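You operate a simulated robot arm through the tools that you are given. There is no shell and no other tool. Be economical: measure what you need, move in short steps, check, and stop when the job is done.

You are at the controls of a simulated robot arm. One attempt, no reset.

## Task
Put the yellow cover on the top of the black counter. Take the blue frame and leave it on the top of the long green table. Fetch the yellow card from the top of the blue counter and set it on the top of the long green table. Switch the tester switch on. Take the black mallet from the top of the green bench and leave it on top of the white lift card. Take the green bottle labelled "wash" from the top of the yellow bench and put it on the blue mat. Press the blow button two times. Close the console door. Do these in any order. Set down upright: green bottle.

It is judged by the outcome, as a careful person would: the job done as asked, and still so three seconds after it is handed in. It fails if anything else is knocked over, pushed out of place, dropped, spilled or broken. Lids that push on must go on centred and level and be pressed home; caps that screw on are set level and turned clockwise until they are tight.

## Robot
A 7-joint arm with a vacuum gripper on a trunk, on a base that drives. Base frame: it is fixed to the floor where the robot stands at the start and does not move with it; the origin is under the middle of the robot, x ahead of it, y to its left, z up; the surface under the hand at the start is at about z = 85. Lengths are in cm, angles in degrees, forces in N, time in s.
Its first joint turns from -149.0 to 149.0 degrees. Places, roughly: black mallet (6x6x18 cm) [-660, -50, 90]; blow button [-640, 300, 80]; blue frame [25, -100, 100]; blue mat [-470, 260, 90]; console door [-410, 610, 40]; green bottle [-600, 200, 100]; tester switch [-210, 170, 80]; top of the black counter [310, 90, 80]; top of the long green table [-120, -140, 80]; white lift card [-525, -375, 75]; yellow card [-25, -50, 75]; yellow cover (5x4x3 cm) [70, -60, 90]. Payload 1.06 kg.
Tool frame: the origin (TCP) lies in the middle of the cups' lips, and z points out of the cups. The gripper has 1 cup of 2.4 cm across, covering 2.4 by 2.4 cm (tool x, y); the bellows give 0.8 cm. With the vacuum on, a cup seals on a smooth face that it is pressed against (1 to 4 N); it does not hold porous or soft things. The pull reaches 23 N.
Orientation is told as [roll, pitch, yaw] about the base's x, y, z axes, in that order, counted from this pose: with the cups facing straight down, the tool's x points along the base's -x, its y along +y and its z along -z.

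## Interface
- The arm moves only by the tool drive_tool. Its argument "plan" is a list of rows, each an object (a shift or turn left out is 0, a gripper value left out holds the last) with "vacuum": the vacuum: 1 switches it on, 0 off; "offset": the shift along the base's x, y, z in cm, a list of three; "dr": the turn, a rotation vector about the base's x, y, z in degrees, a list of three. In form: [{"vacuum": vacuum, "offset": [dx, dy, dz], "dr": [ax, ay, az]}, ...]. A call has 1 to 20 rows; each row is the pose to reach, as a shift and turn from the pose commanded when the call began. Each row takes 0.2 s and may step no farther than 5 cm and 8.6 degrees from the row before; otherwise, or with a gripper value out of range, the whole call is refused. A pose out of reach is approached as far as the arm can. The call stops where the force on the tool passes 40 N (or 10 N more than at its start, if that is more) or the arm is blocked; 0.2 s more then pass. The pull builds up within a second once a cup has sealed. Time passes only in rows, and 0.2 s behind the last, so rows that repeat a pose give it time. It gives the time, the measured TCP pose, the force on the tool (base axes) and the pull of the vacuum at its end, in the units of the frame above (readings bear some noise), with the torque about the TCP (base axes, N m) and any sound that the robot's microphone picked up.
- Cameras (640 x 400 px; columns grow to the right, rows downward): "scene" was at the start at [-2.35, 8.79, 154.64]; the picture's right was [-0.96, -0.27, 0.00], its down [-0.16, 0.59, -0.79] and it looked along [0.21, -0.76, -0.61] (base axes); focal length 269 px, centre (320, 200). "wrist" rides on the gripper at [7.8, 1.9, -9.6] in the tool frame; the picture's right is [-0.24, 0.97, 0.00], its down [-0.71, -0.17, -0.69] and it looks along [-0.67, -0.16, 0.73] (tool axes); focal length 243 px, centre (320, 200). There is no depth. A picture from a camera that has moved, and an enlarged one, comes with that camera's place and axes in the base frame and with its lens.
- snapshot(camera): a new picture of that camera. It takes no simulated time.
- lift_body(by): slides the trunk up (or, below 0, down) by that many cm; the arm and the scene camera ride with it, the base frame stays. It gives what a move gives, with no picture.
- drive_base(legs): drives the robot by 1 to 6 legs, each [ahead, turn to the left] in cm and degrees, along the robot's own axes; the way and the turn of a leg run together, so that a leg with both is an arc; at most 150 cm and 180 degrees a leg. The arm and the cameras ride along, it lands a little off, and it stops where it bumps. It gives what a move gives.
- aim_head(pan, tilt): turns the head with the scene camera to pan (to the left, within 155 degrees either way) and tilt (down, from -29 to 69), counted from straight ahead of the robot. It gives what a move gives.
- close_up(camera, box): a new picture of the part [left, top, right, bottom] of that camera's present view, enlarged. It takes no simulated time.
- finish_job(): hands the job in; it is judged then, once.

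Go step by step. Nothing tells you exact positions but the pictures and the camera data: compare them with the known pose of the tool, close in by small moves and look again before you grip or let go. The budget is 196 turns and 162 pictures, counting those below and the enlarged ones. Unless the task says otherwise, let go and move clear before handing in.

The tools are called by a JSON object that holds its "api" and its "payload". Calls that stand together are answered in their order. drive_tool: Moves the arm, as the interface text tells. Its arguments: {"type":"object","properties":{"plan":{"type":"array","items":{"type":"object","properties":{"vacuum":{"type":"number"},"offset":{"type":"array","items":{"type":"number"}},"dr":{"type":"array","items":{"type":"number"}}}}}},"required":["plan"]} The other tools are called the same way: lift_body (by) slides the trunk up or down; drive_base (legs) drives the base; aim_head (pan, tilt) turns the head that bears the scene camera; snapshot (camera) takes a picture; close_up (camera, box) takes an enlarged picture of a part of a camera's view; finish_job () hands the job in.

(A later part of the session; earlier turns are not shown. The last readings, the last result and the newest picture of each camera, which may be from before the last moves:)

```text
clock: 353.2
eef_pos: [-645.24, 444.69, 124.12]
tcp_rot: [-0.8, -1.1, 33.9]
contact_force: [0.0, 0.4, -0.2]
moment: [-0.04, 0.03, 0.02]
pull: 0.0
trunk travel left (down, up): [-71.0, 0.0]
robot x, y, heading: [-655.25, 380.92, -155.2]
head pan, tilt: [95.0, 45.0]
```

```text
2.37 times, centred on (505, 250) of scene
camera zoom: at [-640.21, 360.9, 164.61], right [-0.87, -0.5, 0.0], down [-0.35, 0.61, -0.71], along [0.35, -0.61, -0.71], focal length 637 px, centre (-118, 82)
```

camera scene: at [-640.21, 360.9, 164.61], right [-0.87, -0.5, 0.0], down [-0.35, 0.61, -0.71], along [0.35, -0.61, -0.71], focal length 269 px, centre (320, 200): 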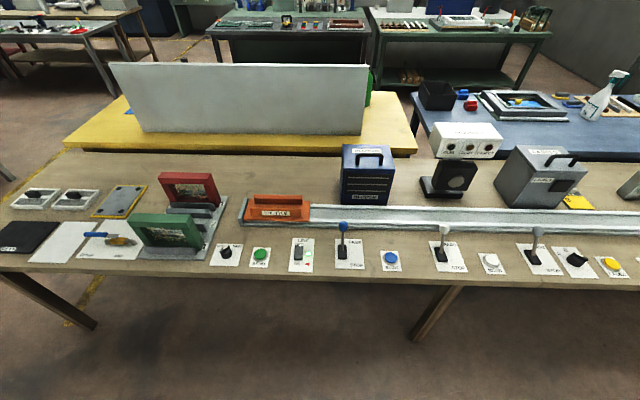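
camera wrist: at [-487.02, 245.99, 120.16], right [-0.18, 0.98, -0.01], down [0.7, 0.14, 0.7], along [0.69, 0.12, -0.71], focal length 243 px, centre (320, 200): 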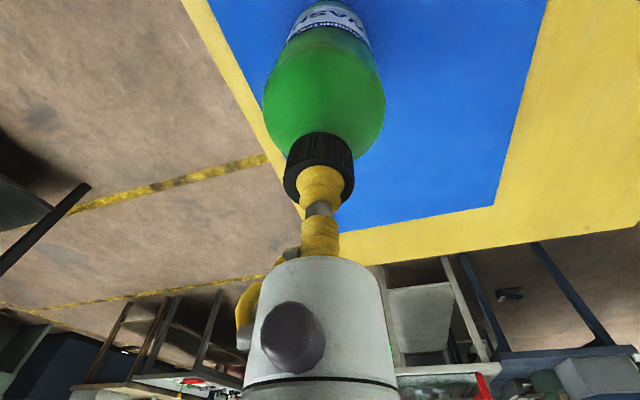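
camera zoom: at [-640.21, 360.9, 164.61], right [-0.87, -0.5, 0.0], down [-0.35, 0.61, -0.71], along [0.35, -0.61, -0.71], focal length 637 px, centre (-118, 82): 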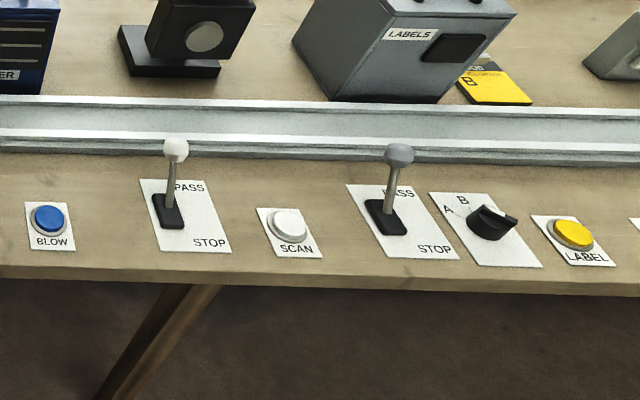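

Blue is BLOW at about (-636,304). I'll turn the base so the arm faces it.

{"api": "drive_base", "payload": {"legs": [[0, -170]]}}

{"api": "snapshot", "payload": {"camera": "wrist"}}

```text
clock: 360.5
eef_pos: [-653.7, 317.1, 124.17]
tcp_rot: [-0.8, -1.1, -135.7]
contact_force: [0.0, -0.1, 0.2]
moment: [0.02, 0.02, 0.0]
pull: 0.0
trunk travel left (down, up): [-71.0, 0.0]
robot x, y, heading: [-655.19, 381.07, 35.0]
head pan, tilt: [95.0, 45.0]
```

```text
32 pictures are left
camera wrist: at [-646.63, 321.09, 133.56], right [0.51, -0.86, -0.01], down [-0.61, -0.37, 0.7], along [-0.61, -0.35, -0.71], focal length 243 px, centre (320, 200)
```

wrist: 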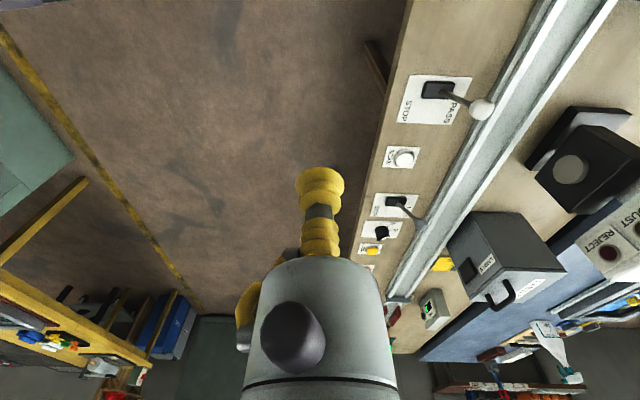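

{"api": "drive_tool", "payload": {"plan": [{"offset": [3.5, -2.4, -2]}, {"offset": [7, -4.8, -4]}, {"offset": [10.5, -7.2, -6]}, {"offset": [14, -9.6, -8]}, {"offset": [17.5, -12, -10]}, {"offset": [17.5, -12, -14.5]}, {"offset": [17.5, -12, -19]}, {"offset": [17.5, -12, -23.5]}, {"offset": [17.5, -12, -26]}, {"offset": [17.5, -12, -26]}]}}

{"api": "snapshot", "payload": {"camera": "wrist"}}

```text
clock: 362.7
eef_pos: [-636.34, 305.09, 98.13]
tcp_rot: [-1.0, -1.1, -135.8]
contact_force: [-0.2, 0.0, -0.3]
moment: [-0.03, 0.01, -0.01]
pull: 0.0
trunk travel left (down, up): [-71.0, 0.0]
robot x, y, heading: [-655.5, 380.99, 35.0]
head pan, tilt: [95.0, 45.0]
```

```text
31 pictures are left
camera wrist: at [-629.23, 309.05, 107.59], right [0.51, -0.86, -0.01], down [-0.61, -0.37, 0.7], along [-0.61, -0.35, -0.71], focal length 243 px, centre (320, 200)
```

wrist: 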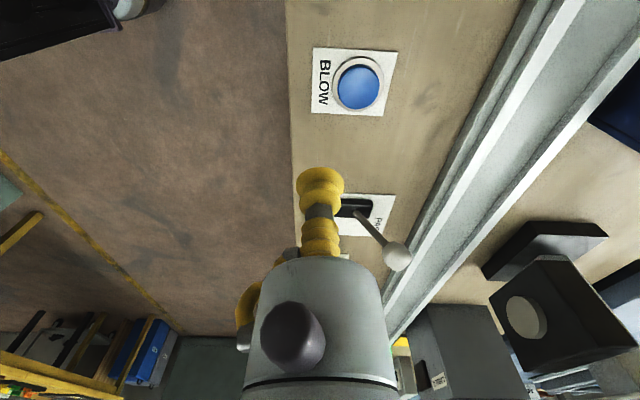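

The button top works out at z≈81, centre (-635.6,301.4). I'll move over it and approach.

{"api": "drive_tool", "payload": {"plan": [{"offset": [0.7, -3.7, -2]}, {"offset": [0.7, -3.7, -6]}, {"offset": [0.7, -3.7, -10]}, {"offset": [0.7, -3.7, -13]}, {"offset": [0.7, -3.7, -13]}]}}

{"api": "snapshot", "payload": {"camera": "wrist"}}

```text
clock: 363.9
eef_pos: [-635.5, 301.27, 85.22]
tcp_rot: [-0.9, -1.0, -135.7]
contact_force: [0.6, -0.7, 0.8]
moment: [-0.01, 0.03, -0.02]
pull: 0.0
trunk travel left (down, up): [-71.0, 0.0]
robot x, y, heading: [-655.25, 381.4, 35.2]
head pan, tilt: [95.0, 45.0]
```

```text
30 pictures are left
camera wrist: at [-628.41, 305.36, 94.53], right [0.51, -0.86, -0.01], down [-0.61, -0.37, 0.7], along [-0.61, -0.35, -0.71], focal length 243 px, centre (320, 200)
```

wrist: 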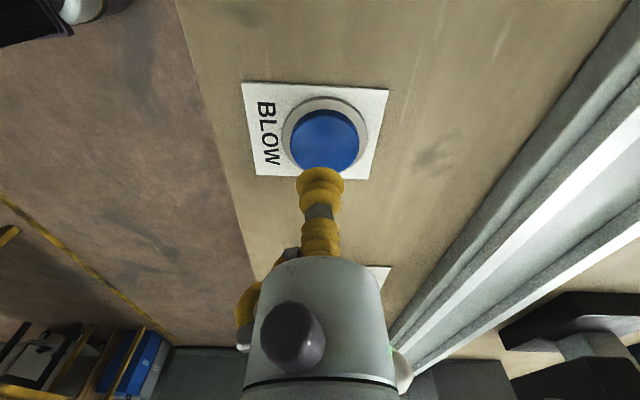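

{"api": "drive_tool", "payload": {"plan": [{"offset": [0, 0, -1.5]}, {"offset": [0, 0, -3]}, {"offset": [0, 0, -3.8]}, {"offset": [0, 0, -4.3]}, {"offset": [0, 0, -4.3]}]}}

```text
clock: 365.1
eef_pos: [-635.73, 301.3, 80.88]
tcp_rot: [-0.9, -1.0, -135.8]
contact_force: [-0.5, 0.5, 3.2]
moment: [-0.01, -0.02, 0.02]
pull: 0.1
trunk travel left (down, up): [-71.0, 0.0]
robot x, y, heading: [-655.48, 381.38, 35.0]
head pan, tilt: [95.0, 45.0]
heard: click
```

One click. Release and press once more.

{"api": "drive_tool", "payload": {"plan": [{"offset": [0, 0, 1]}, {"offset": [0, 0, 3]}, {"offset": [0, 0, 3]}, {"offset": [0, 0, 3]}]}}

{"api": "drive_tool", "payload": {"plan": [{"offset": [0, 0, -1.5]}, {"offset": [0, 0, -2.5]}, {"offset": [0, 0, -3]}, {"offset": [0, 0, -3]}]}}

{"api": "drive_tool", "payload": {"plan": [{"offset": [0, 0, 1]}, {"offset": [0, 0, 3]}, {"offset": [0, 0, 3]}]}}

{"api": "snapshot", "payload": {"camera": "wrist"}}

```text
clock: 366.1
eef_pos: [-635.48, 301.29, 83.88]
tcp_rot: [-0.9, -1.1, -135.7]
contact_force: [0.2, -0.9, -0.4]
moment: [0.02, -0.03, 0.0]
pull: 0.1
trunk travel left (down, up): [-71.0, 0.0]
robot x, y, heading: [-655.15, 381.18, 35.5]
head pan, tilt: [95.0, 45.0]
```

```text
clock: 367.1
eef_pos: [-635.63, 301.3, 80.84]
tcp_rot: [-0.9, -1.1, -135.7]
contact_force: [-0.6, -0.7, 3.9]
moment: [-0.01, -0.02, 0.03]
pull: 0.0
trunk travel left (down, up): [-71.0, 0.0]
robot x, y, heading: [-655.68, 380.95, 35.4]
head pan, tilt: [95.0, 45.0]
heard: click
```

```text
clock: 367.9
eef_pos: [-635.51, 301.39, 83.77]
tcp_rot: [-0.9, -1.1, -135.7]
contact_force: [-0.9, 0.4, -0.8]
moment: [-0.04, 0.0, -0.01]
pull: 0.0
trunk travel left (down, up): [-71.0, 0.0]
robot x, y, heading: [-655.41, 381.34, 35.3]
head pan, tilt: [95.0, 45.0]
```

```text
29 pictures are left
camera wrist: at [-628.4, 305.44, 93.25], right [0.51, -0.86, -0.01], down [-0.61, -0.37, 0.7], along [-0.61, -0.35, -0.71], focal length 243 px, centre (320, 200)
```

wrist: 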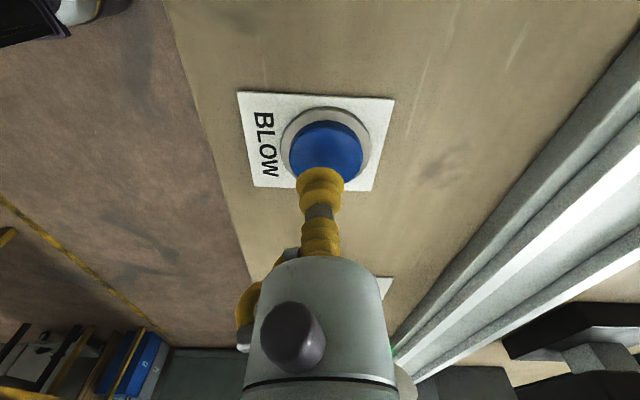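

Blow pressed twice. Next the console door near (-410,610); I'll raise the arm and drive there.

{"api": "drive_tool", "payload": {"plan": [{"offset": [0, 0, 4.5]}, {"offset": [0, 0, 9]}, {"offset": [0, 0, 13.5]}, {"offset": [-1, 1, 18]}, {"offset": [-2, 2, 22.5]}, {"offset": [-3, 4, 26.5]}, {"offset": [-4, 7, 30]}, {"offset": [-5, 10, 33]}, {"offset": [-6, 13, 35]}]}}

{"api": "drive_base", "payload": {"legs": [[0, -3], [130, 0], [110, 0]]}}

{"api": "aim_head", "payload": {"pan": 45, "tilt": 35}}

{"api": "snapshot", "payload": {"camera": "scene"}}

```text
clock: 369.9
eef_pos: [-641.47, 314.28, 118.88]
tcp_rot: [-0.9, -1.1, -135.7]
contact_force: [-0.3, 0.0, 1.1]
moment: [-0.01, 0.01, -0.01]
pull: 0.0
trunk travel left (down, up): [-71.0, 0.0]
robot x, y, heading: [-655.7, 381.28, 35.2]
head pan, tilt: [95.0, 45.0]
```

```text
clock: 382.1
eef_pos: [-441.83, 441.17, 118.94]
tcp_rot: [-0.9, -1.1, -139.3]
contact_force: [0.3, -0.6, 1.2]
moment: [-0.01, 0.01, 0.02]
pull: 0.0
trunk travel left (down, up): [-71.0, 0.0]
robot x, y, heading: [-451.02, 508.86, 31.9]
head pan, tilt: [95.0, 45.0]
```

```text
clock: 383.3
eef_pos: [-441.79, 441.26, 118.9]
tcp_rot: [-0.9, -1.2, -139.2]
contact_force: [0.2, 0.2, 0.7]
moment: [0.0, 0.0, 0.0]
pull: 0.0
trunk travel left (down, up): [-71.0, 0.0]
robot x, y, heading: [-451.81, 509.39, 31.7]
head pan, tilt: [45.0, 35.0]
```

```text
28 pictures are left
camera scene: at [-462.29, 529.87, 166.09], right [0.97, -0.23, 0.0], down [-0.13, -0.56, -0.82], along [0.19, 0.8, -0.57], focal length 269 px, centre (320, 200)
```

scene: 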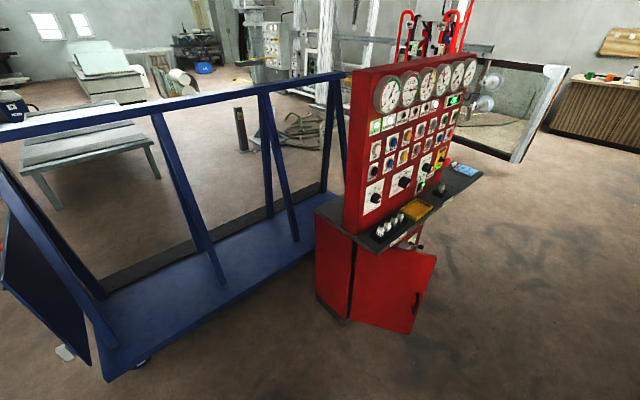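

I see the red console with its lower door standing open about 58°, hinge near (-422,622). I'll position the base in front, with the arm facing the door's outer face.

{"api": "drive_base", "payload": {"legs": [[0, 18.4], [48.7, 0], [0, 113.2]]}}

{"api": "drive_tool", "payload": {"plan": [{"offset": [-3, -0.8, 0], "dr": [0, 0, 7.5]}, {"offset": [-6, -1.6, 0], "dr": [0, 0, 15]}, {"offset": [-9, -2.4, 0], "dr": [0, 0, 22.5]}, {"offset": [-12, -3.2, 0], "dr": [0, 0, 30]}, {"offset": [-15, -4, 0], "dr": [0, 0, 37.5]}, {"offset": [-18, -4.8, 0], "dr": [0, 0, 45]}, {"offset": [-21, -5.6, 0], "dr": [0, 0, 52.5]}, {"offset": [-24, -6.4, 0], "dr": [0, 0, 60]}, {"offset": [-28, -7, 0], "dr": [0, 0, 67.5]}]}}

{"api": "aim_head", "payload": {"pan": -90, "tilt": 50}}

{"api": "snapshot", "payload": {"camera": "scene"}}

```text
clock: 391.9
eef_pos: [-375.87, 598.22, 119.02]
tcp_rot: [-0.8, -1.1, -8.0]
contact_force: [0.1, 1.0, -0.1]
moment: [0.05, 0.02, 0.0]
pull: 0.1
trunk travel left (down, up): [-71.0, 0.0]
robot x, y, heading: [-420.23, 546.61, 163.0]
head pan, tilt: [45.0, 35.0]
```

```text
clock: 393.9
eef_pos: [-403.91, 591.31, 118.97]
tcp_rot: [-0.9, -1.1, 59.8]
contact_force: [0.4, 0.4, -0.4]
moment: [0.0, 0.01, 0.01]
pull: 0.1
trunk travel left (down, up): [-71.0, 0.0]
robot x, y, heading: [-420.22, 546.53, 163.2]
head pan, tilt: [45.0, 35.0]
```

```text
clock: 396.1
eef_pos: [-403.8, 591.44, 118.91]
tcp_rot: [-0.9, -1.0, 59.6]
contact_force: [-0.6, 0.1, -1.0]
moment: [0.0, 0.0, 0.01]
pull: 0.1
trunk travel left (down, up): [-71.0, 0.0]
robot x, y, heading: [-420.26, 546.32, 162.8]
head pan, tilt: [-90.0, 50.0]
```

```text
27 pictures are left
camera scene: at [-418.91, 536.29, 163.91], right [0.96, -0.29, 0.0], down [-0.22, -0.73, -0.64], along [0.19, 0.61, -0.77], focal length 269 px, centre (320, 200)
```

scene: 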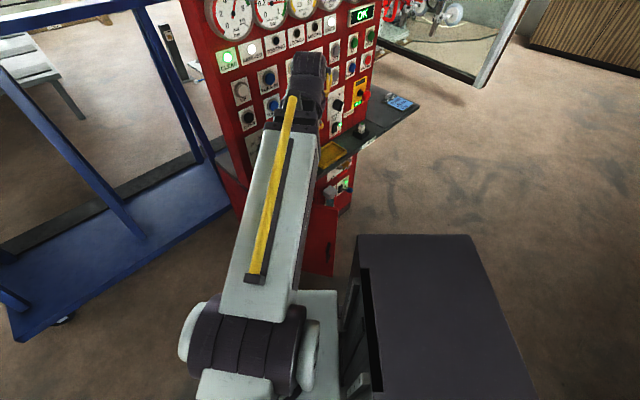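

{"api": "lift_body", "payload": {"by": -40}}

{"api": "lift_body", "payload": {"by": -25}}

{"api": "snapshot", "payload": {"camera": "wrist"}}

{"api": "snapshot", "payload": {"camera": "scene"}}

```text
clock: 399.9
eef_pos: [-404.0, 591.32, 78.94]
tcp_rot: [-0.8, -1.1, 59.6]
contact_force: [0.1, -1.3, 0.2]
moment: [0.03, 0.0, 0.0]
pull: 0.1
trunk travel left (down, up): [-31.0, 40.0]
robot x, y, heading: [-420.11, 546.09, 163.0]
head pan, tilt: [-90.0, 50.0]
```

```text
clock: 402.5
eef_pos: [-403.83, 591.35, 53.98]
tcp_rot: [-0.9, -1.1, 59.6]
contact_force: [-0.8, -0.8, 0.2]
moment: [0.0, 0.04, 0.02]
pull: 0.2
trunk travel left (down, up): [-6.0, 65.0]
robot x, y, heading: [-419.76, 545.99, 162.9]
head pan, tilt: [-90.0, 50.0]
```

```text
26 pictures are left
camera wrist: at [-409.72, 585.46, 63.38], right [-0.72, 0.69, -0.01], down [0.49, 0.52, 0.7], along [0.49, 0.5, -0.71], focal length 243 px, centre (320, 200)
```

wrist: 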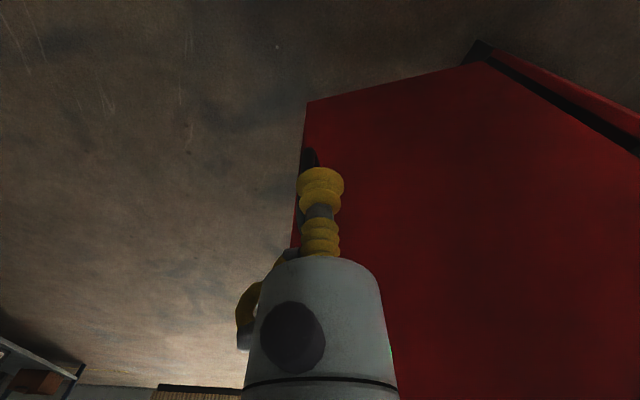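

```text
25 pictures are left
camera scene: at [-418.9, 536.28, 98.92], right [0.96, -0.29, 0.0], down [-0.22, -0.73, -0.64], along [0.19, 0.61, -0.77], focal length 269 px, centre (320, 200)
```

scene: 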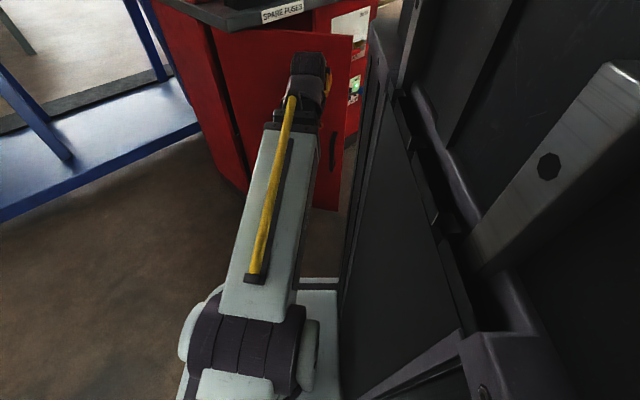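

The door's outer face is ahead of the tool. I'll lower to z≈44 and push the door along its arc.

{"api": "drive_tool", "payload": {"plan": [{"offset": [0, 0, -4.5]}, {"offset": [0, 0, -9]}, {"offset": [1.1, 3.3, -10]}, {"offset": [2.2, 6.5, -10]}, {"offset": [3.3, 9.8, -10]}, {"offset": [4.4, 11.8, -10]}, {"offset": [5.6, 13.9, -10]}, {"offset": [6.8, 15.9, -10]}, {"offset": [8, 17.9, -10]}, {"offset": [8.5, 19.7, -10]}, {"offset": [9, 21.6, -10]}, {"offset": [9.5, 23.4, -10]}, {"offset": [10, 25.3, -10]}]}}

{"api": "snapshot", "payload": {"camera": "scene"}}

```text
clock: 405.3
eef_pos: [-394.02, 616.76, 43.82]
tcp_rot: [-0.9, -1.1, 59.7]
contact_force: [-0.3, 0.1, 0.4]
moment: [0.02, 0.01, 0.0]
pull: 0.0
trunk travel left (down, up): [-6.0, 65.0]
robot x, y, heading: [-420.16, 546.36, 163.0]
head pan, tilt: [-90.0, 50.0]
```

```text
24 pictures are left
camera scene: at [-418.9, 536.28, 98.91], right [0.96, -0.29, 0.0], down [-0.22, -0.73, -0.64], along [0.19, 0.61, -0.77], focal length 269 px, centre (320, 200)
```

scene: 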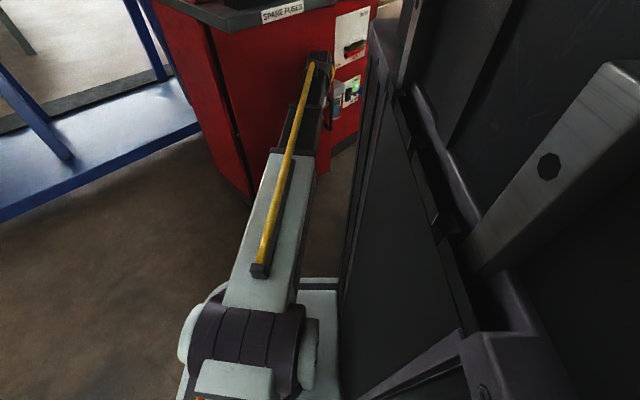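

The door is moving. Continue to closed.

{"api": "drive_tool", "payload": {"plan": [{"offset": [0.1, 2, 0]}, {"offset": [0, 4, 0]}, {"offset": [0, 6, 0]}, {"offset": [0, 7.7, 0]}, {"offset": [-0.4, 9.4, 0]}, {"offset": [-0.9, 11.2, 0]}, {"offset": [-1.3, 12.8, 0]}, {"offset": [-1.7, 14.2, 0]}, {"offset": [-1.7, 14.2, 0]}]}}

{"api": "snapshot", "payload": {"camera": "scene"}}

```text
clock: 407.5
eef_pos: [-394.58, 627.73, 44.04]
tcp_rot: [-0.9, -0.8, 58.5]
contact_force: [-0.3, -0.4, -0.6]
moment: [0.01, 0.0, -0.01]
pull: 0.1
trunk travel left (down, up): [-6.0, 65.0]
robot x, y, heading: [-420.17, 546.18, 161.0]
head pan, tilt: [-90.0, 50.0]
stopped in row 9: the arm was blocked; the commanded pose is now the measured one
```

```text
23 pictures are left
camera scene: at [-419.03, 535.84, 99.06], right [0.95, -0.32, 0.0], down [-0.25, -0.72, -0.64], along [0.21, 0.61, -0.76], focal length 269 px, centre (320, 200)
```

scene: 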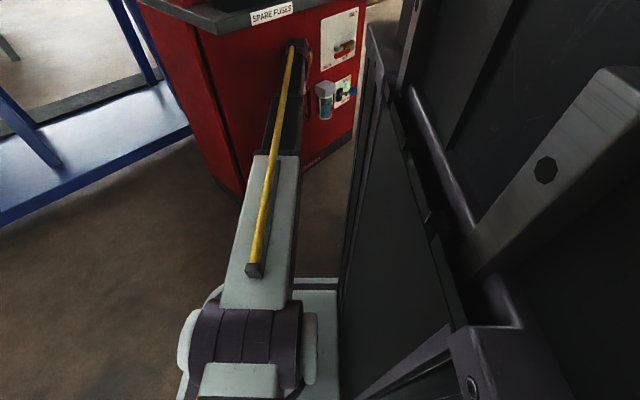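

{"api": "close_up", "payload": {"camera": "scene", "box": [180, 0, 380, 200]}}

{"api": "snapshot", "payload": {"camera": "wrist"}}

```text
2.00 times, centred on (280, 100) of scene
camera zoom: at [-419.03, 535.84, 99.06], right [0.95, -0.32, 0.0], down [-0.25, -0.72, -0.64], along [0.21, 0.61, -0.76], focal length 537 px, centre (400, 400)
```

zoom: 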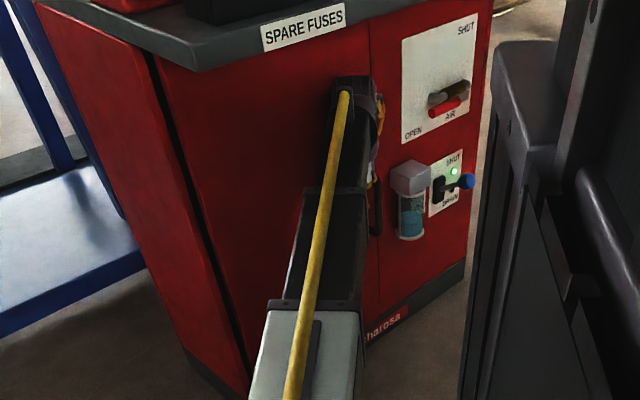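

```text
21 pictures are left
camera wrist: at [-400.6, 622.05, 53.48], right [-0.71, 0.71, -0.01], down [0.5, 0.51, 0.7], along [0.5, 0.49, -0.72], focal length 243 px, centre (320, 200)
```

wrist: 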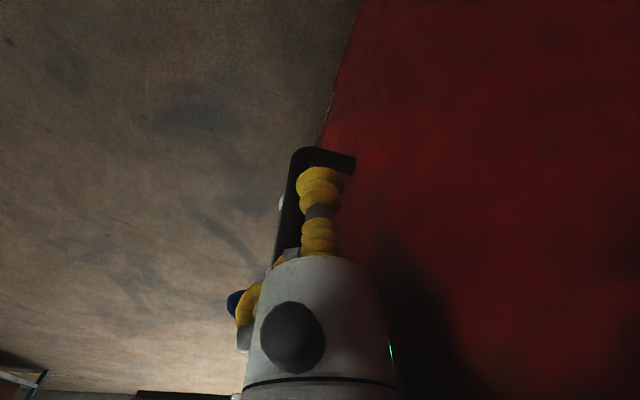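

The door looks flush and closed. I'll back the tool off and check that it stays shut.

{"api": "drive_tool", "payload": {"plan": [{"offset": [-0.5, -3, 0]}, {"offset": [-1.5, -7, 0]}, {"offset": [-3, -11, 0]}, {"offset": [-5, -15, 0]}, {"offset": [-7, -19, 0]}, {"offset": [-9, -23, 0]}, {"offset": [-11, -27, 1]}, {"offset": [-12, -30, 3]}, {"offset": [-12, -32, 7]}, {"offset": [-12, -33, 11]}]}}

{"api": "lift_body", "payload": {"by": 40}}

{"api": "lift_body", "payload": {"by": 25}}

{"api": "close_up", "payload": {"camera": "scene", "box": [160, 60, 460, 300]}}

```text
clock: 409.7
eef_pos: [-406.84, 595.21, 54.53]
tcp_rot: [-1.0, -0.7, 58.6]
contact_force: [0.1, 0.0, 0.9]
moment: [-0.01, 0.01, 0.02]
pull: 0.1
trunk travel left (down, up): [-6.0, 65.0]
robot x, y, heading: [-420.0, 545.69, 161.4]
head pan, tilt: [-90.0, 50.0]
```

```text
clock: 413.6
eef_pos: [-406.81, 595.18, 94.53]
tcp_rot: [-1.1, -0.7, 58.6]
contact_force: [-0.3, -0.6, -0.4]
moment: [0.02, -0.01, -0.02]
pull: 0.1
trunk travel left (down, up): [-46.0, 25.0]
robot x, y, heading: [-420.2, 546.24, 161.9]
head pan, tilt: [-90.0, 50.0]
```

```text
clock: 416.1
eef_pos: [-407.06, 595.25, 119.49]
tcp_rot: [-1.1, -0.6, 58.6]
contact_force: [-0.9, -0.1, -0.7]
moment: [0.0, -0.03, 0.0]
pull: 0.1
trunk travel left (down, up): [-71.0, 0.0]
robot x, y, heading: [-420.24, 546.67, 161.8]
head pan, tilt: [-90.0, 50.0]
```

```text
1.67 times, centred on (310, 180) of scene
camera zoom: at [-419.09, 536.14, 163.91], right [0.95, -0.31, 0.0], down [-0.24, -0.73, -0.64], along [0.2, 0.61, -0.77], focal length 448 px, centre (337, 233)
```

zoom: 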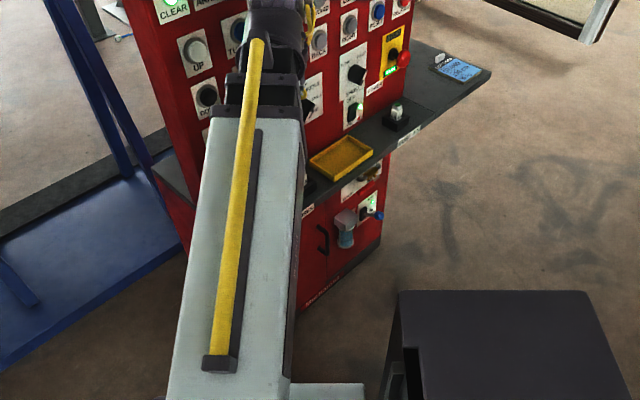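

The door is shut. Last task: the mallet near (-660,-50). I'll drive back into the aisle between the green and blue benches.

{"api": "drive_base", "payload": {"legs": [[0, 125.2], [150, 0], [150, 0], [43, 0], [0, -77.6], [100, 0]]}}

{"api": "drive_base", "payload": {"legs": [[150, 0], [135, 0]]}}

{"api": "aim_head", "payload": {"pan": 60, "tilt": 35}}

{"api": "snapshot", "payload": {"camera": "scene"}}

```text
clock: 446.3
eef_pos: [-434.21, 210.85, 119.48]
tcp_rot: [-1.0, -0.6, 105.5]
contact_force: [0.4, -0.5, 0.1]
moment: [0.02, 0.0, 0.02]
pull: 0.0
trunk travel left (down, up): [-71.0, 0.0]
robot x, y, heading: [-407.61, 167.16, -151.3]
head pan, tilt: [-90.0, 50.0]
```

```text
clock: 460.0
eef_pos: [-684.42, 74.43, 119.56]
tcp_rot: [-1.2, -0.6, 105.8]
contact_force: [0.3, -0.1, -0.4]
moment: [0.0, -0.01, 0.0]
pull: 0.1
trunk travel left (down, up): [-71.0, 0.0]
robot x, y, heading: [-657.42, 31.28, -151.2]
head pan, tilt: [-90.0, 50.0]
```

```text
clock: 462.4
eef_pos: [-684.43, 74.43, 119.45]
tcp_rot: [-1.1, -0.6, 105.7]
contact_force: [-0.1, 0.1, -0.9]
moment: [-0.02, 0.0, 0.03]
pull: 0.0
trunk travel left (down, up): [-71.0, 0.0]
robot x, y, heading: [-657.69, 31.24, -151.5]
head pan, tilt: [60.0, 35.0]
```

```text
19 pictures are left
camera scene: at [-645.87, 9.93, 166.09], right [-1.0, 0.02, 0.0], down [0.01, 0.57, -0.82], along [-0.02, -0.82, -0.57], focal length 269 px, centre (320, 200)
```

scene: 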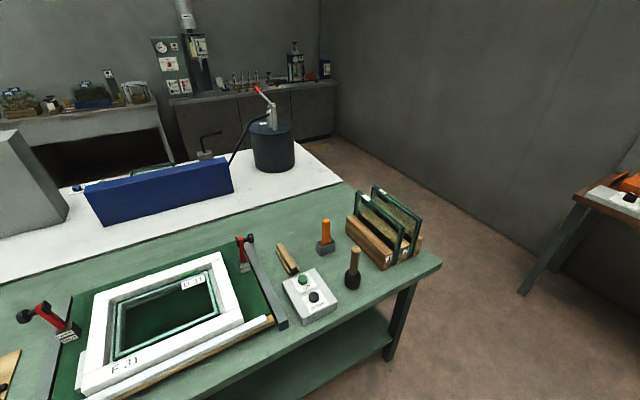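

{"api": "close_up", "payload": {"camera": "scene", "box": [300, 200, 400, 310]}}

```text
3.64 times, centred on (350, 255) of scene
camera zoom: at [-645.87, 9.93, 166.09], right [-1.0, 0.02, 0.0], down [0.01, 0.57, -0.82], along [-0.02, -0.82, -0.57], focal length 977 px, centre (211, 0)
```

zoom: 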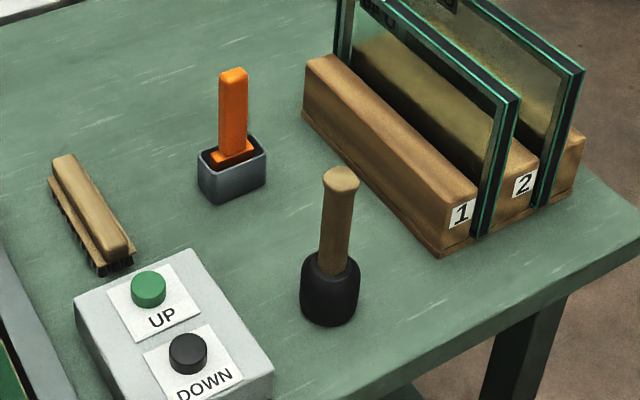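

The black mallet stands handle-up at about (-659,-52), top z≈103. I'll swing the arm round to it.

{"api": "drive_tool", "payload": {"plan": [{"offset": [-4.4, 0.1, 0], "dr": [0, 0, 2.6]}, {"offset": [-8.7, -0.3, 0], "dr": [0, 0, 5.2]}, {"offset": [-13.1, -1.2, 0], "dr": [0, 0, 7.8]}, {"offset": [-17.6, -2.5, 0], "dr": [0, 0, 10.4]}, {"offset": [-21.3, -4.8, 0], "dr": [0, 0, 13]}, {"offset": [-24.2, -8.1, 0], "dr": [0, 0, 15.6]}, {"offset": [-26.7, -11.6, 0], "dr": [0, 0, 18.2]}, {"offset": [-29.1, -15.2, 0], "dr": [0, 0, 20.8]}, {"offset": [-31.1, -19, 0], "dr": [0, 0, 23.4]}, {"offset": [-32.9, -23, 0], "dr": [0, 0, 26]}, {"offset": [-34.5, -27, 0], "dr": [0, 0, 28.6]}, {"offset": [-35.7, -31.2, 0], "dr": [0, 0, 31.2]}, {"offset": [-36.6, -35.4, 0], "dr": [0, 0, 33.8]}, {"offset": [-37.3, -39.7, 0], "dr": [0, 0, 36.4]}, {"offset": [-37.6, -44, 0], "dr": [0, 0, 39]}, {"offset": [-37.7, -48.3, 0], "dr": [0, 0, 41.6]}, {"offset": [-37.4, -52.6, 0], "dr": [0, 0, 44.2]}, {"offset": [-36.9, -56.9, 0], "dr": [0, 0, 46.8]}, {"offset": [-36, -61.2, 0], "dr": [0, 0, 49.4]}, {"offset": [-34.9, -65.3, 0], "dr": [0, 0, 52]}]}}

{"api": "drive_tool", "payload": {"plan": [{"offset": [1.5, -4.1, 0], "dr": [0, 0, 2.6]}, {"offset": [3.2, -8.1, 0], "dr": [0, 0, 5.2]}, {"offset": [5.2, -11.9, 0], "dr": [0, 0, 7.8]}, {"offset": [7.4, -15.6, 0], "dr": [0, 0, 10.4]}, {"offset": [9.9, -19.2, 0], "dr": [0, 0, 13]}, {"offset": [12.7, -22.5, 0], "dr": [0, 0, 15.6]}, {"offset": [15.7, -25.6, 0], "dr": [0, 0, 18.2]}, {"offset": [18.9, -28.6, 0], "dr": [0, 0, 20.8]}, {"offset": [22.2, -31.3, 0], "dr": [0, 0, 23.4]}, {"offset": [25.8, -33.7, 0], "dr": [0, 0, 26]}, {"offset": [29.5, -35.9, 0], "dr": [0, 0, 28.6]}, {"offset": [33.4, -37.9, 0], "dr": [0, 0, 31.2]}, {"offset": [37.4, -39.5, 0], "dr": [0, 0, 33.8]}, {"offset": [41.5, -40.9, 0], "dr": [0, 0, 36.4]}, {"offset": [45.7, -42, 0], "dr": [0, 0, 39]}, {"offset": [49.9, -42.8, 0], "dr": [0, 0, 41.6]}, {"offset": [54.2, -43.3, 0], "dr": [0, 0, 44.2]}, {"offset": [58.4, -43.5, 0], "dr": [0, 0, 46.8]}, {"offset": [59.3, -48, 0], "dr": [0, 0, 46.8]}, {"offset": [60.1, -52.5, 0], "dr": [0, 0, 46.8]}]}}

{"api": "snapshot", "payload": {"camera": "wrist"}}

```text
clock: 466.6
eef_pos: [-719.38, 9.25, 119.57]
tcp_rot: [-1.0, -0.6, 157.7]
contact_force: [0.7, 0.2, -0.6]
moment: [-0.02, -0.02, 0.0]
pull: 0.1
trunk travel left (down, up): [-71.0, 0.0]
robot x, y, heading: [-657.54, 31.43, -151.3]
head pan, tilt: [60.0, 35.0]
```

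```text
clock: 470.8
eef_pos: [-659.35, -43.6, 119.57]
tcp_rot: [-1.2, -0.6, -155.6]
contact_force: [0.7, -0.1, 0.0]
moment: [0.01, -0.01, 0.01]
pull: 0.1
trunk travel left (down, up): [-71.0, 0.0]
robot x, y, heading: [-657.55, 31.31, -151.3]
head pan, tilt: [60.0, 35.0]
```

```text
17 pictures are left
camera wrist: at [-651.25, -42.13, 128.98], right [0.19, -0.98, -0.02], down [-0.7, -0.15, 0.7], along [-0.69, -0.12, -0.72], focal length 243 px, centre (320, 200)
```

wrist: 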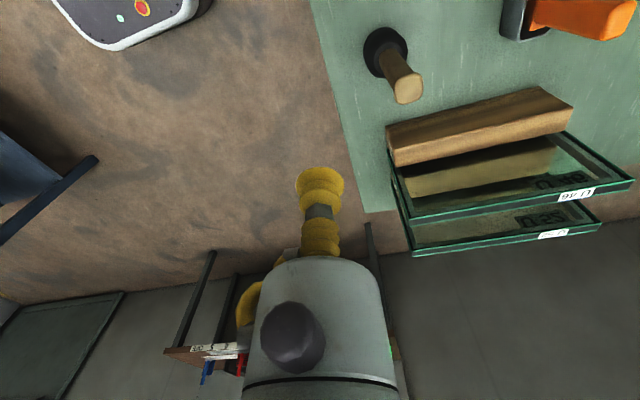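

{"api": "drive_tool", "payload": {"plan": [{"offset": [0.3, -4.2, -2]}, {"offset": [0.6, -8.3, -4]}, {"offset": [0.6, -8.3, -8]}, {"offset": [0.6, -8.3, -11.5]}, {"offset": [0.6, -8.3, -11.5]}]}}

{"api": "snapshot", "payload": {"camera": "wrist"}}

```text
clock: 472.0
eef_pos: [-658.64, -51.55, 107.93]
tcp_rot: [-1.2, -0.6, -155.5]
contact_force: [0.9, 0.8, -0.8]
moment: [0.04, -0.02, 0.03]
pull: 0.0
trunk travel left (down, up): [-71.0, 0.0]
robot x, y, heading: [-657.67, 31.38, -151.1]
head pan, tilt: [60.0, 35.0]
```

```text
16 pictures are left
camera wrist: at [-650.58, -50.25, 117.46], right [0.19, -0.98, -0.02], down [-0.7, -0.15, 0.7], along [-0.69, -0.12, -0.72], focal length 243 px, centre (320, 200)
```

wrist: 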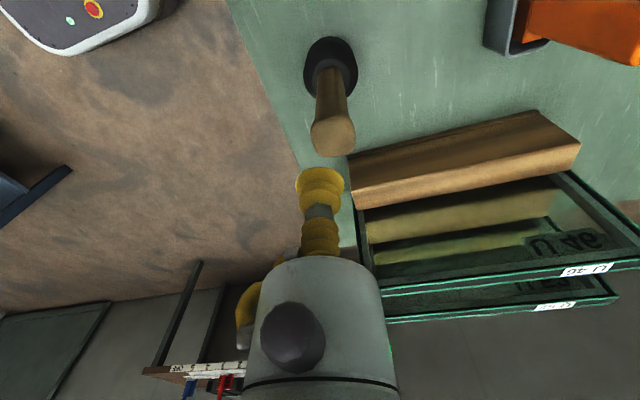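

{"api": "drive_tool", "payload": {"plan": [{"vacuum": 1, "offset": [-0.4, -0.9, -2]}, {"offset": [-0.4, -0.9, -4]}, {"offset": [-0.4, -0.9, -4.7]}, {"offset": [-0.4, -0.9, -4.7]}]}}

{"api": "close_up", "payload": {"camera": "wrist", "box": [260, 110, 380, 240]}}

```text
clock: 473.0
eef_pos: [-659.01, -52.57, 103.32]
tcp_rot: [-1.2, -0.6, -155.5]
contact_force: [-0.1, 0.0, 0.0]
moment: [-0.01, 0.01, 0.05]
pull: 22.6
trunk travel left (down, up): [-71.0, 0.0]
robot x, y, heading: [-657.73, 31.44, -151.1]
head pan, tilt: [60.0, 35.0]
```

```text
3.08 times, centred on (320, 175) of wrist
camera zoom: at [-650.97, -51.17, 112.75], right [0.19, -0.98, -0.02], down [-0.7, -0.15, 0.7], along [-0.69, -0.12, -0.72], focal length 746 px, centre (320, 277)
```

zoom: 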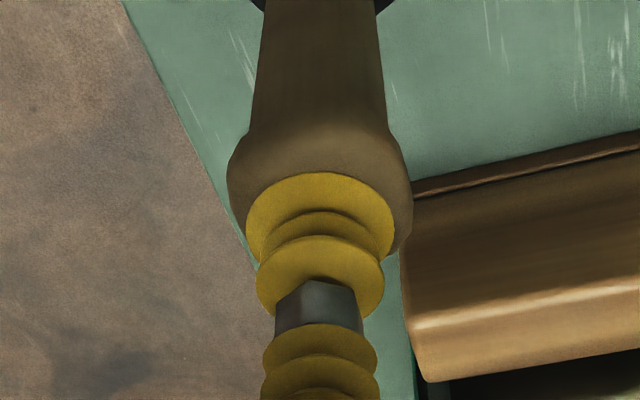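

Sealed on the handle. I'll lift it and bring it in front of the robot.

{"api": "drive_tool", "payload": {"plan": [{"offset": [0, 0, 1]}, {"offset": [0, 0, 4]}, {"offset": [0, 0, 7.5]}, {"offset": [0, 0, 11]}, {"offset": [0, 0, 14.5]}, {"offset": [0, 0, 18]}, {"offset": [0, 0, 21]}, {"offset": [0, 0, 23]}, {"offset": [0, 0, 23]}]}}

{"api": "drive_tool", "payload": {"plan": [{"offset": [-0.6, 4.4, 0]}, {"offset": [-0.8, 8.8, 0]}, {"offset": [-1.1, 13, 0]}, {"offset": [-3, 16, 0], "dr": [0, 0, -2]}, {"offset": [-6.7, 16.4, 0], "dr": [0, 0, -4]}, {"offset": [-11.1, 17, 0], "dr": [0, 0, -8]}, {"offset": [-15.5, 17.8, 0], "dr": [0, 0, -12]}, {"offset": [-19.8, 19, 0], "dr": [0, 0, -16]}, {"offset": [-24, 20.4, 0], "dr": [0, 0, -20]}, {"offset": [-28.1, 22.2, 0], "dr": [0, 0, -24]}, {"offset": [-32.1, 24.2, 0], "dr": [0, 0, -28]}, {"offset": [-36, 26.5, 0], "dr": [0, 0, -32]}, {"offset": [-39.6, 29.1, 0], "dr": [0, 0, -36]}, {"offset": [-43.1, 31.9, 0], "dr": [0, 0, -40]}, {"offset": [-46.4, 34.9, 0], "dr": [0, 0, -44]}, {"offset": [-49.4, 38.2, 0], "dr": [0, 0, -48]}, {"offset": [-49.4, 38.2, 0], "dr": [0, 0, -48]}]}}

```text
clock: 475.0
eef_pos: [-658.98, -52.52, 126.3]
tcp_rot: [-1.2, -0.7, -155.5]
contact_force: [-0.1, 0.1, -3.4]
moment: [-0.01, -0.03, 0.01]
pull: 22.7
trunk travel left (down, up): [-71.0, 0.0]
robot x, y, heading: [-657.99, 30.91, -151.2]
head pan, tilt: [60.0, 35.0]
```

```text
clock: 478.6
eef_pos: [-708.51, -14.25, 126.35]
tcp_rot: [-1.1, -0.5, 156.4]
contact_force: [-0.5, -1.2, -3.8]
moment: [0.02, -0.01, 0.01]
pull: 22.7
trunk travel left (down, up): [-71.0, 0.0]
robot x, y, heading: [-657.62, 31.38, -151.2]
head pan, tilt: [60.0, 35.0]
```

Mallet held (light). I'll drive forward a little and look at the turning space.

{"api": "drive_base", "payload": {"legs": [[42, 0]]}}

{"api": "aim_head", "payload": {"pan": 45, "tilt": 25}}

{"api": "snapshot", "payload": {"camera": "scene"}}

```text
clock: 481.2
eef_pos: [-745.32, -34.56, 126.47]
tcp_rot: [-1.2, -0.6, 156.5]
contact_force: [-0.6, -0.9, -4.1]
moment: [0.02, 0.02, 0.02]
pull: 23.3
trunk travel left (down, up): [-71.0, 0.0]
robot x, y, heading: [-694.71, 10.97, -151.0]
head pan, tilt: [60.0, 35.0]
```

```text
clock: 481.9
eef_pos: [-745.25, -34.58, 126.4]
tcp_rot: [-1.2, -0.6, 156.5]
contact_force: [0.2, 0.1, -3.7]
moment: [-0.01, 0.0, 0.01]
pull: 22.9
trunk travel left (down, up): [-71.0, 0.0]
robot x, y, heading: [-694.35, 10.97, -151.1]
head pan, tilt: [45.0, 25.0]
```

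```text
14 pictures are left
camera scene: at [-685.09, -10.35, 167.65], right [-0.96, 0.28, 0.0], down [0.12, 0.41, -0.91], along [-0.25, -0.87, -0.42], focal length 269 px, centre (320, 200)
```

scene: 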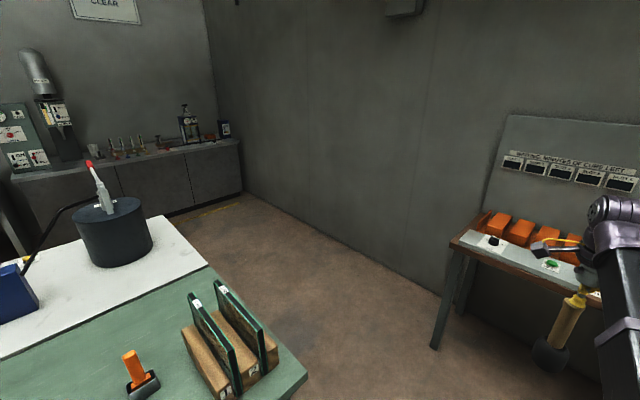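

Space is adequate (lane about 129 cm). I'll take a gentle left arc around the bench end.

{"api": "drive_base", "payload": {"legs": [[138, 90]]}}

{"api": "aim_head", "payload": {"pan": 20, "tilt": 22}}

{"api": "snapshot", "payload": {"camera": "scene"}}

```text
clock: 488.8
eef_pos: [-681.43, -158.51, 126.33]
tcp_rot: [-1.2, -0.6, -112.4]
contact_force: [-0.4, -1.5, -3.9]
moment: [0.0, -0.03, -0.03]
pull: 23.3
trunk travel left (down, up): [-71.0, 0.0]
robot x, y, heading: [-727.96, -108.24, -60.7]
head pan, tilt: [45.0, 25.0]
cut short: leg 1
```

```text
clock: 489.7
eef_pos: [-681.51, -158.43, 126.32]
tcp_rot: [-1.2, -0.6, -112.3]
contact_force: [-0.2, 0.2, -3.5]
moment: [-0.02, -0.03, 0.01]
pull: 23.0
trunk travel left (down, up): [-71.0, 0.0]
robot x, y, heading: [-728.11, -108.3, -60.2]
head pan, tilt: [20.0, 22.0]
```

```text
13 pictures are left
camera scene: at [-708.59, -101.89, 168.14], right [-0.65, -0.76, 0.0], down [-0.29, 0.24, -0.93], along [0.71, -0.6, -0.37], focal length 269 px, centre (320, 200)
```

scene: 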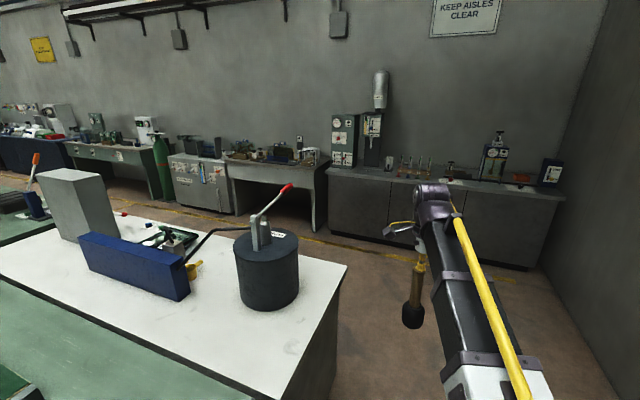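

{"api": "close_up", "payload": {"camera": "scene", "box": [320, 110, 580, 220]}}

```text
2.46 times, centred on (450, 165) of scene
camera zoom: at [-708.59, -101.89, 168.14], right [-0.65, -0.76, 0.0], down [-0.29, 0.24, -0.93], along [0.71, -0.6, -0.37], focal length 661 px, centre (0, 286)
```

zoom: 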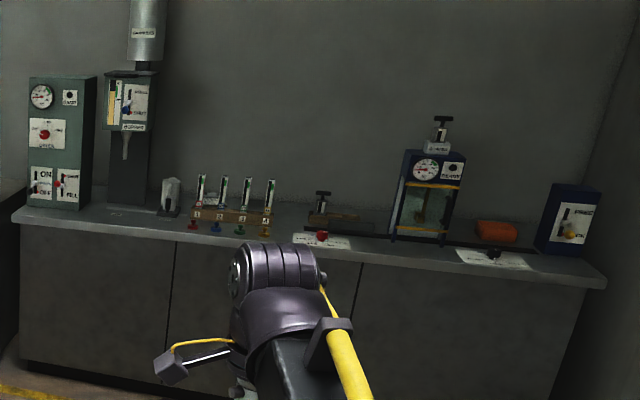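

I'll drive forward along the lane toward the wall bench and look for the lift card.

{"api": "drive_base", "payload": {"legs": [[150, 0], [85, 0]]}}

{"api": "aim_head", "payload": {"pan": 35, "tilt": 35}}

{"api": "snapshot", "payload": {"camera": "scene"}}

```text
clock: 501.2
eef_pos: [-564.08, -360.75, 126.3]
tcp_rot: [-1.2, -0.5, -112.2]
contact_force: [-0.1, 0.6, -3.8]
moment: [0.01, 0.01, -0.02]
pull: 22.5
trunk travel left (down, up): [-71.0, 0.0]
robot x, y, heading: [-610.98, -310.76, -59.8]
head pan, tilt: [20.0, 22.0]
```

```text
clock: 502.0
eef_pos: [-564.1, -360.61, 126.28]
tcp_rot: [-1.2, -0.6, -112.2]
contact_force: [0.4, 0.0, -4.1]
moment: [0.02, 0.04, -0.02]
pull: 22.8
trunk travel left (down, up): [-71.0, 0.0]
robot x, y, heading: [-610.47, -310.91, -60.0]
head pan, tilt: [35.0, 35.0]
```

```text
11 pictures are left
camera scene: at [-590.56, -302.04, 166.09], right [-0.42, -0.91, 0.0], down [-0.52, 0.24, -0.82], along [0.74, -0.35, -0.57], focal length 269 px, centre (320, 200)
```

scene: 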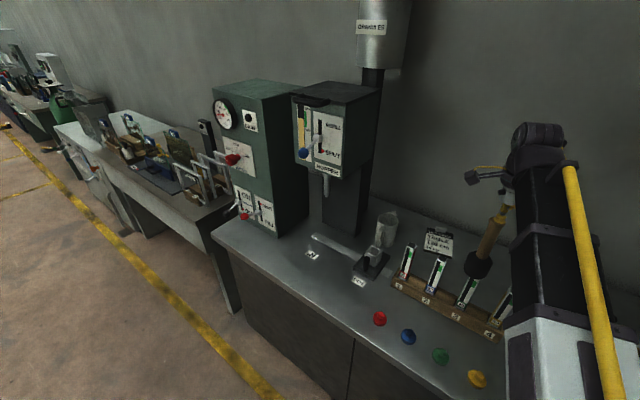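

{"api": "close_up", "payload": {"camera": "scene", "box": [290, 190, 520, 380]}}

```text
2.11 times, centred on (405, 285) of scene
camera zoom: at [-590.56, -302.04, 166.09], right [-0.42, -0.91, 0.0], down [-0.52, 0.24, -0.82], along [0.74, -0.35, -0.57], focal length 566 px, centre (141, 21)
```

zoom: 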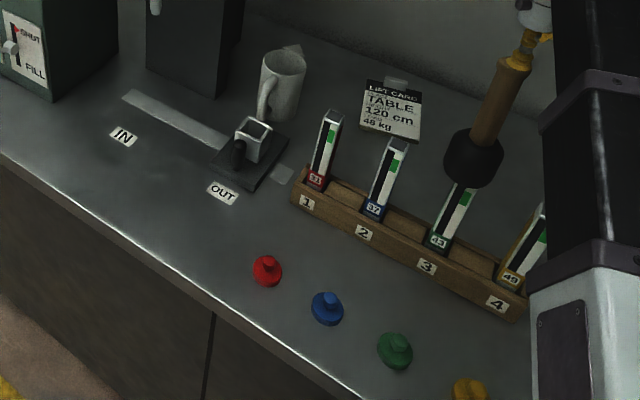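

The white lift card lies flat behind the tube rack at about (-530,-392). I'll move 22 cm closer and check with the wrist camera.

{"api": "drive_base", "payload": {"legs": [[22, 0]]}}

{"api": "snapshot", "payload": {"camera": "wrist"}}

```text
clock: 503.8
eef_pos: [-555.14, -378.49, 126.31]
tcp_rot: [-1.3, -0.6, -113.0]
contact_force: [-0.2, -0.4, -4.5]
moment: [0.03, 0.02, -0.02]
pull: 22.9
trunk travel left (down, up): [-71.0, 0.0]
robot x, y, heading: [-600.76, -328.05, -62.1]
head pan, tilt: [35.0, 35.0]
stopped in leg 1: the robot was blocked; the commanded pose is now the measured one
```

```text
9 pictures are left
camera wrist: at [-550.05, -372.06, 135.76], right [0.8, -0.6, -0.02], down [-0.42, -0.58, 0.7], along [-0.43, -0.55, -0.72], focal length 243 px, centre (320, 200)
```

wrist: 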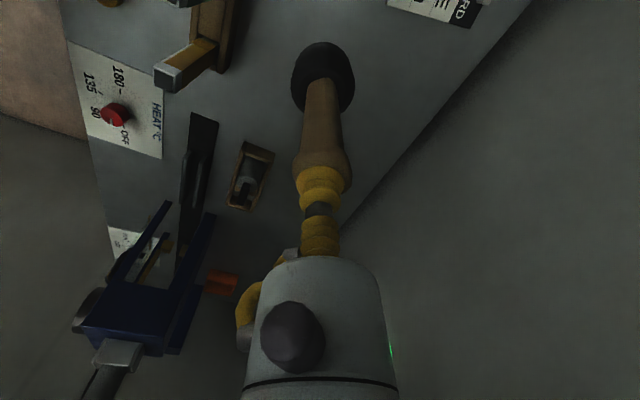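

{"api": "drive_tool", "payload": {"plan": [{"offset": [4, -1.8, 0]}, {"offset": [8, -3.6, 0]}, {"offset": [12, -5.4, 0]}, {"offset": [16, -7.2, 0]}, {"offset": [20, -9, 0]}, {"offset": [24, -10.5, 0]}, {"offset": [24, -10.5, -4]}, {"offset": [24, -10.5, -8]}, {"offset": [24, -10.5, -8]}]}}

{"api": "snapshot", "payload": {"camera": "wrist"}}

```text
clock: 505.8
eef_pos: [-531.11, -388.94, 118.19]
tcp_rot: [-1.1, -0.7, -113.1]
contact_force: [0.2, 0.6, -4.2]
moment: [0.03, 0.04, 0.01]
pull: 22.9
trunk travel left (down, up): [-71.0, 0.0]
robot x, y, heading: [-600.92, -328.05, -62.4]
head pan, tilt: [35.0, 35.0]
```

```text
8 pictures are left
camera wrist: at [-525.97, -382.58, 127.73], right [0.8, -0.6, -0.02], down [-0.42, -0.58, 0.7], along [-0.43, -0.55, -0.72], focal length 243 px, centre (320, 200)
```

wrist: 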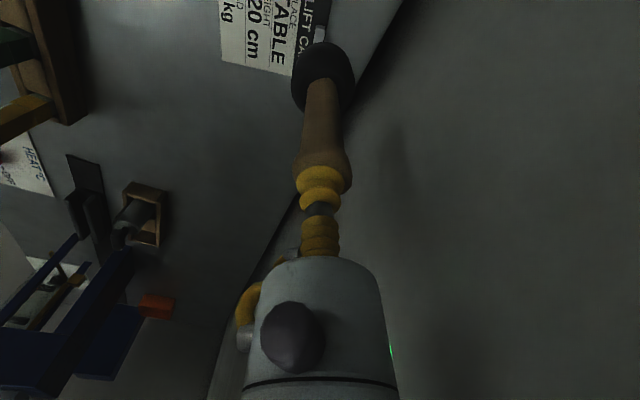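

Triangulation puts the lift card at z≈87 with centre (-536.7,-383). I'll shift the mallet over its white part and lower to just above.

{"api": "drive_tool", "payload": {"plan": [{"offset": [-3.2, 3.4, 0]}, {"offset": [-6.5, 6.9, 0]}, {"offset": [-6.5, 6.9, -4]}, {"offset": [-6.5, 6.9, -7.5]}, {"offset": [-6.5, 6.9, -10]}, {"offset": [-6.5, 6.9, -10]}]}}

{"api": "snapshot", "payload": {"camera": "wrist"}}

```text
clock: 507.1
eef_pos: [-537.46, -382.15, 108.19]
tcp_rot: [-1.3, -0.5, -113.2]
contact_force: [1.2, -0.1, -4.3]
moment: [0.02, 0.07, 0.02]
pull: 22.9
trunk travel left (down, up): [-71.0, 0.0]
robot x, y, heading: [-600.62, -328.18, -62.2]
head pan, tilt: [35.0, 35.0]
```

```text
7 pictures are left
camera wrist: at [-532.46, -375.72, 117.7], right [0.8, -0.6, -0.02], down [-0.42, -0.58, 0.7], along [-0.43, -0.55, -0.72], focal length 243 px, centre (320, 200)
```

wrist: 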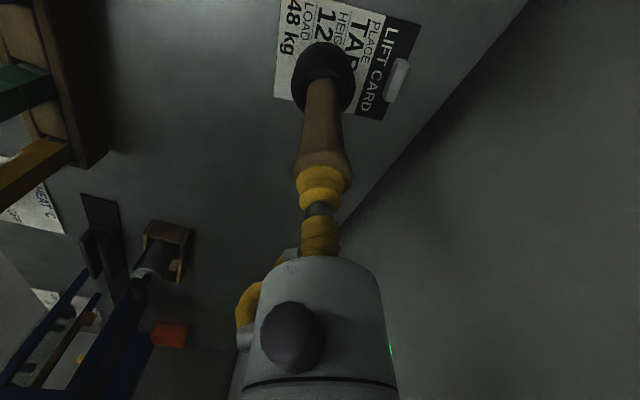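

The mallet head is centred over the card's white area. Lower gently to contact.

{"api": "drive_tool", "payload": {"plan": [{"offset": [0, 0, -1]}, {"offset": [0, 0, -2]}, {"offset": [0, 0, -2.8]}, {"offset": [0, 0, -2.8]}]}}

{"api": "drive_tool", "payload": {"plan": [{"offset": [0, 0, -0.3]}, {"offset": [0, 0, -0.6]}, {"offset": [0, 0, -0.6]}]}}

```text
clock: 508.1
eef_pos: [-537.59, -382.18, 105.44]
tcp_rot: [-1.1, -0.5, -113.1]
contact_force: [0.0, 0.3, -4.3]
moment: [-0.01, -0.01, 0.01]
pull: 22.9
trunk travel left (down, up): [-71.0, 0.0]
robot x, y, heading: [-600.43, -327.72, -62.0]
head pan, tilt: [35.0, 35.0]
```

```text
clock: 508.9
eef_pos: [-537.5, -382.13, 105.02]
tcp_rot: [-1.2, -0.6, -113.2]
contact_force: [0.3, 0.1, -3.9]
moment: [0.02, -0.01, 0.01]
pull: 22.2
trunk travel left (down, up): [-71.0, 0.0]
robot x, y, heading: [-600.52, -327.45, -62.1]
head pan, tilt: [35.0, 35.0]
```

{"api": "drive_tool", "payload": {"plan": [{"offset": [0, 0, -0.3]}, {"offset": [0, 0, -0.6]}, {"offset": [0, 0, -0.6]}]}}

```text
clock: 509.8
eef_pos: [-537.54, -382.16, 104.32]
tcp_rot: [-1.2, -0.5, -113.2]
contact_force: [0.0, 0.2, -3.5]
moment: [0.0, 0.03, 0.0]
pull: 22.8
trunk travel left (down, up): [-71.0, 0.0]
robot x, y, heading: [-600.4, -327.92, -62.2]
head pan, tilt: [35.0, 35.0]
```

{"api": "drive_tool", "payload": {"plan": [{"offset": [0, 0, -0.3]}, {"offset": [0, 0, -0.6]}, {"offset": [0, 0, -0.6]}]}}

```text
clock: 510.6
eef_pos: [-537.71, -381.98, 103.9]
tcp_rot: [-1.2, -0.6, -113.2]
contact_force: [-0.7, -1.5, 16.7]
moment: [0.0, -0.09, -0.04]
pull: 22.5
trunk travel left (down, up): [-71.0, 0.0]
robot x, y, heading: [-600.6, -327.78, -62.1]
head pan, tilt: [35.0, 35.0]
```

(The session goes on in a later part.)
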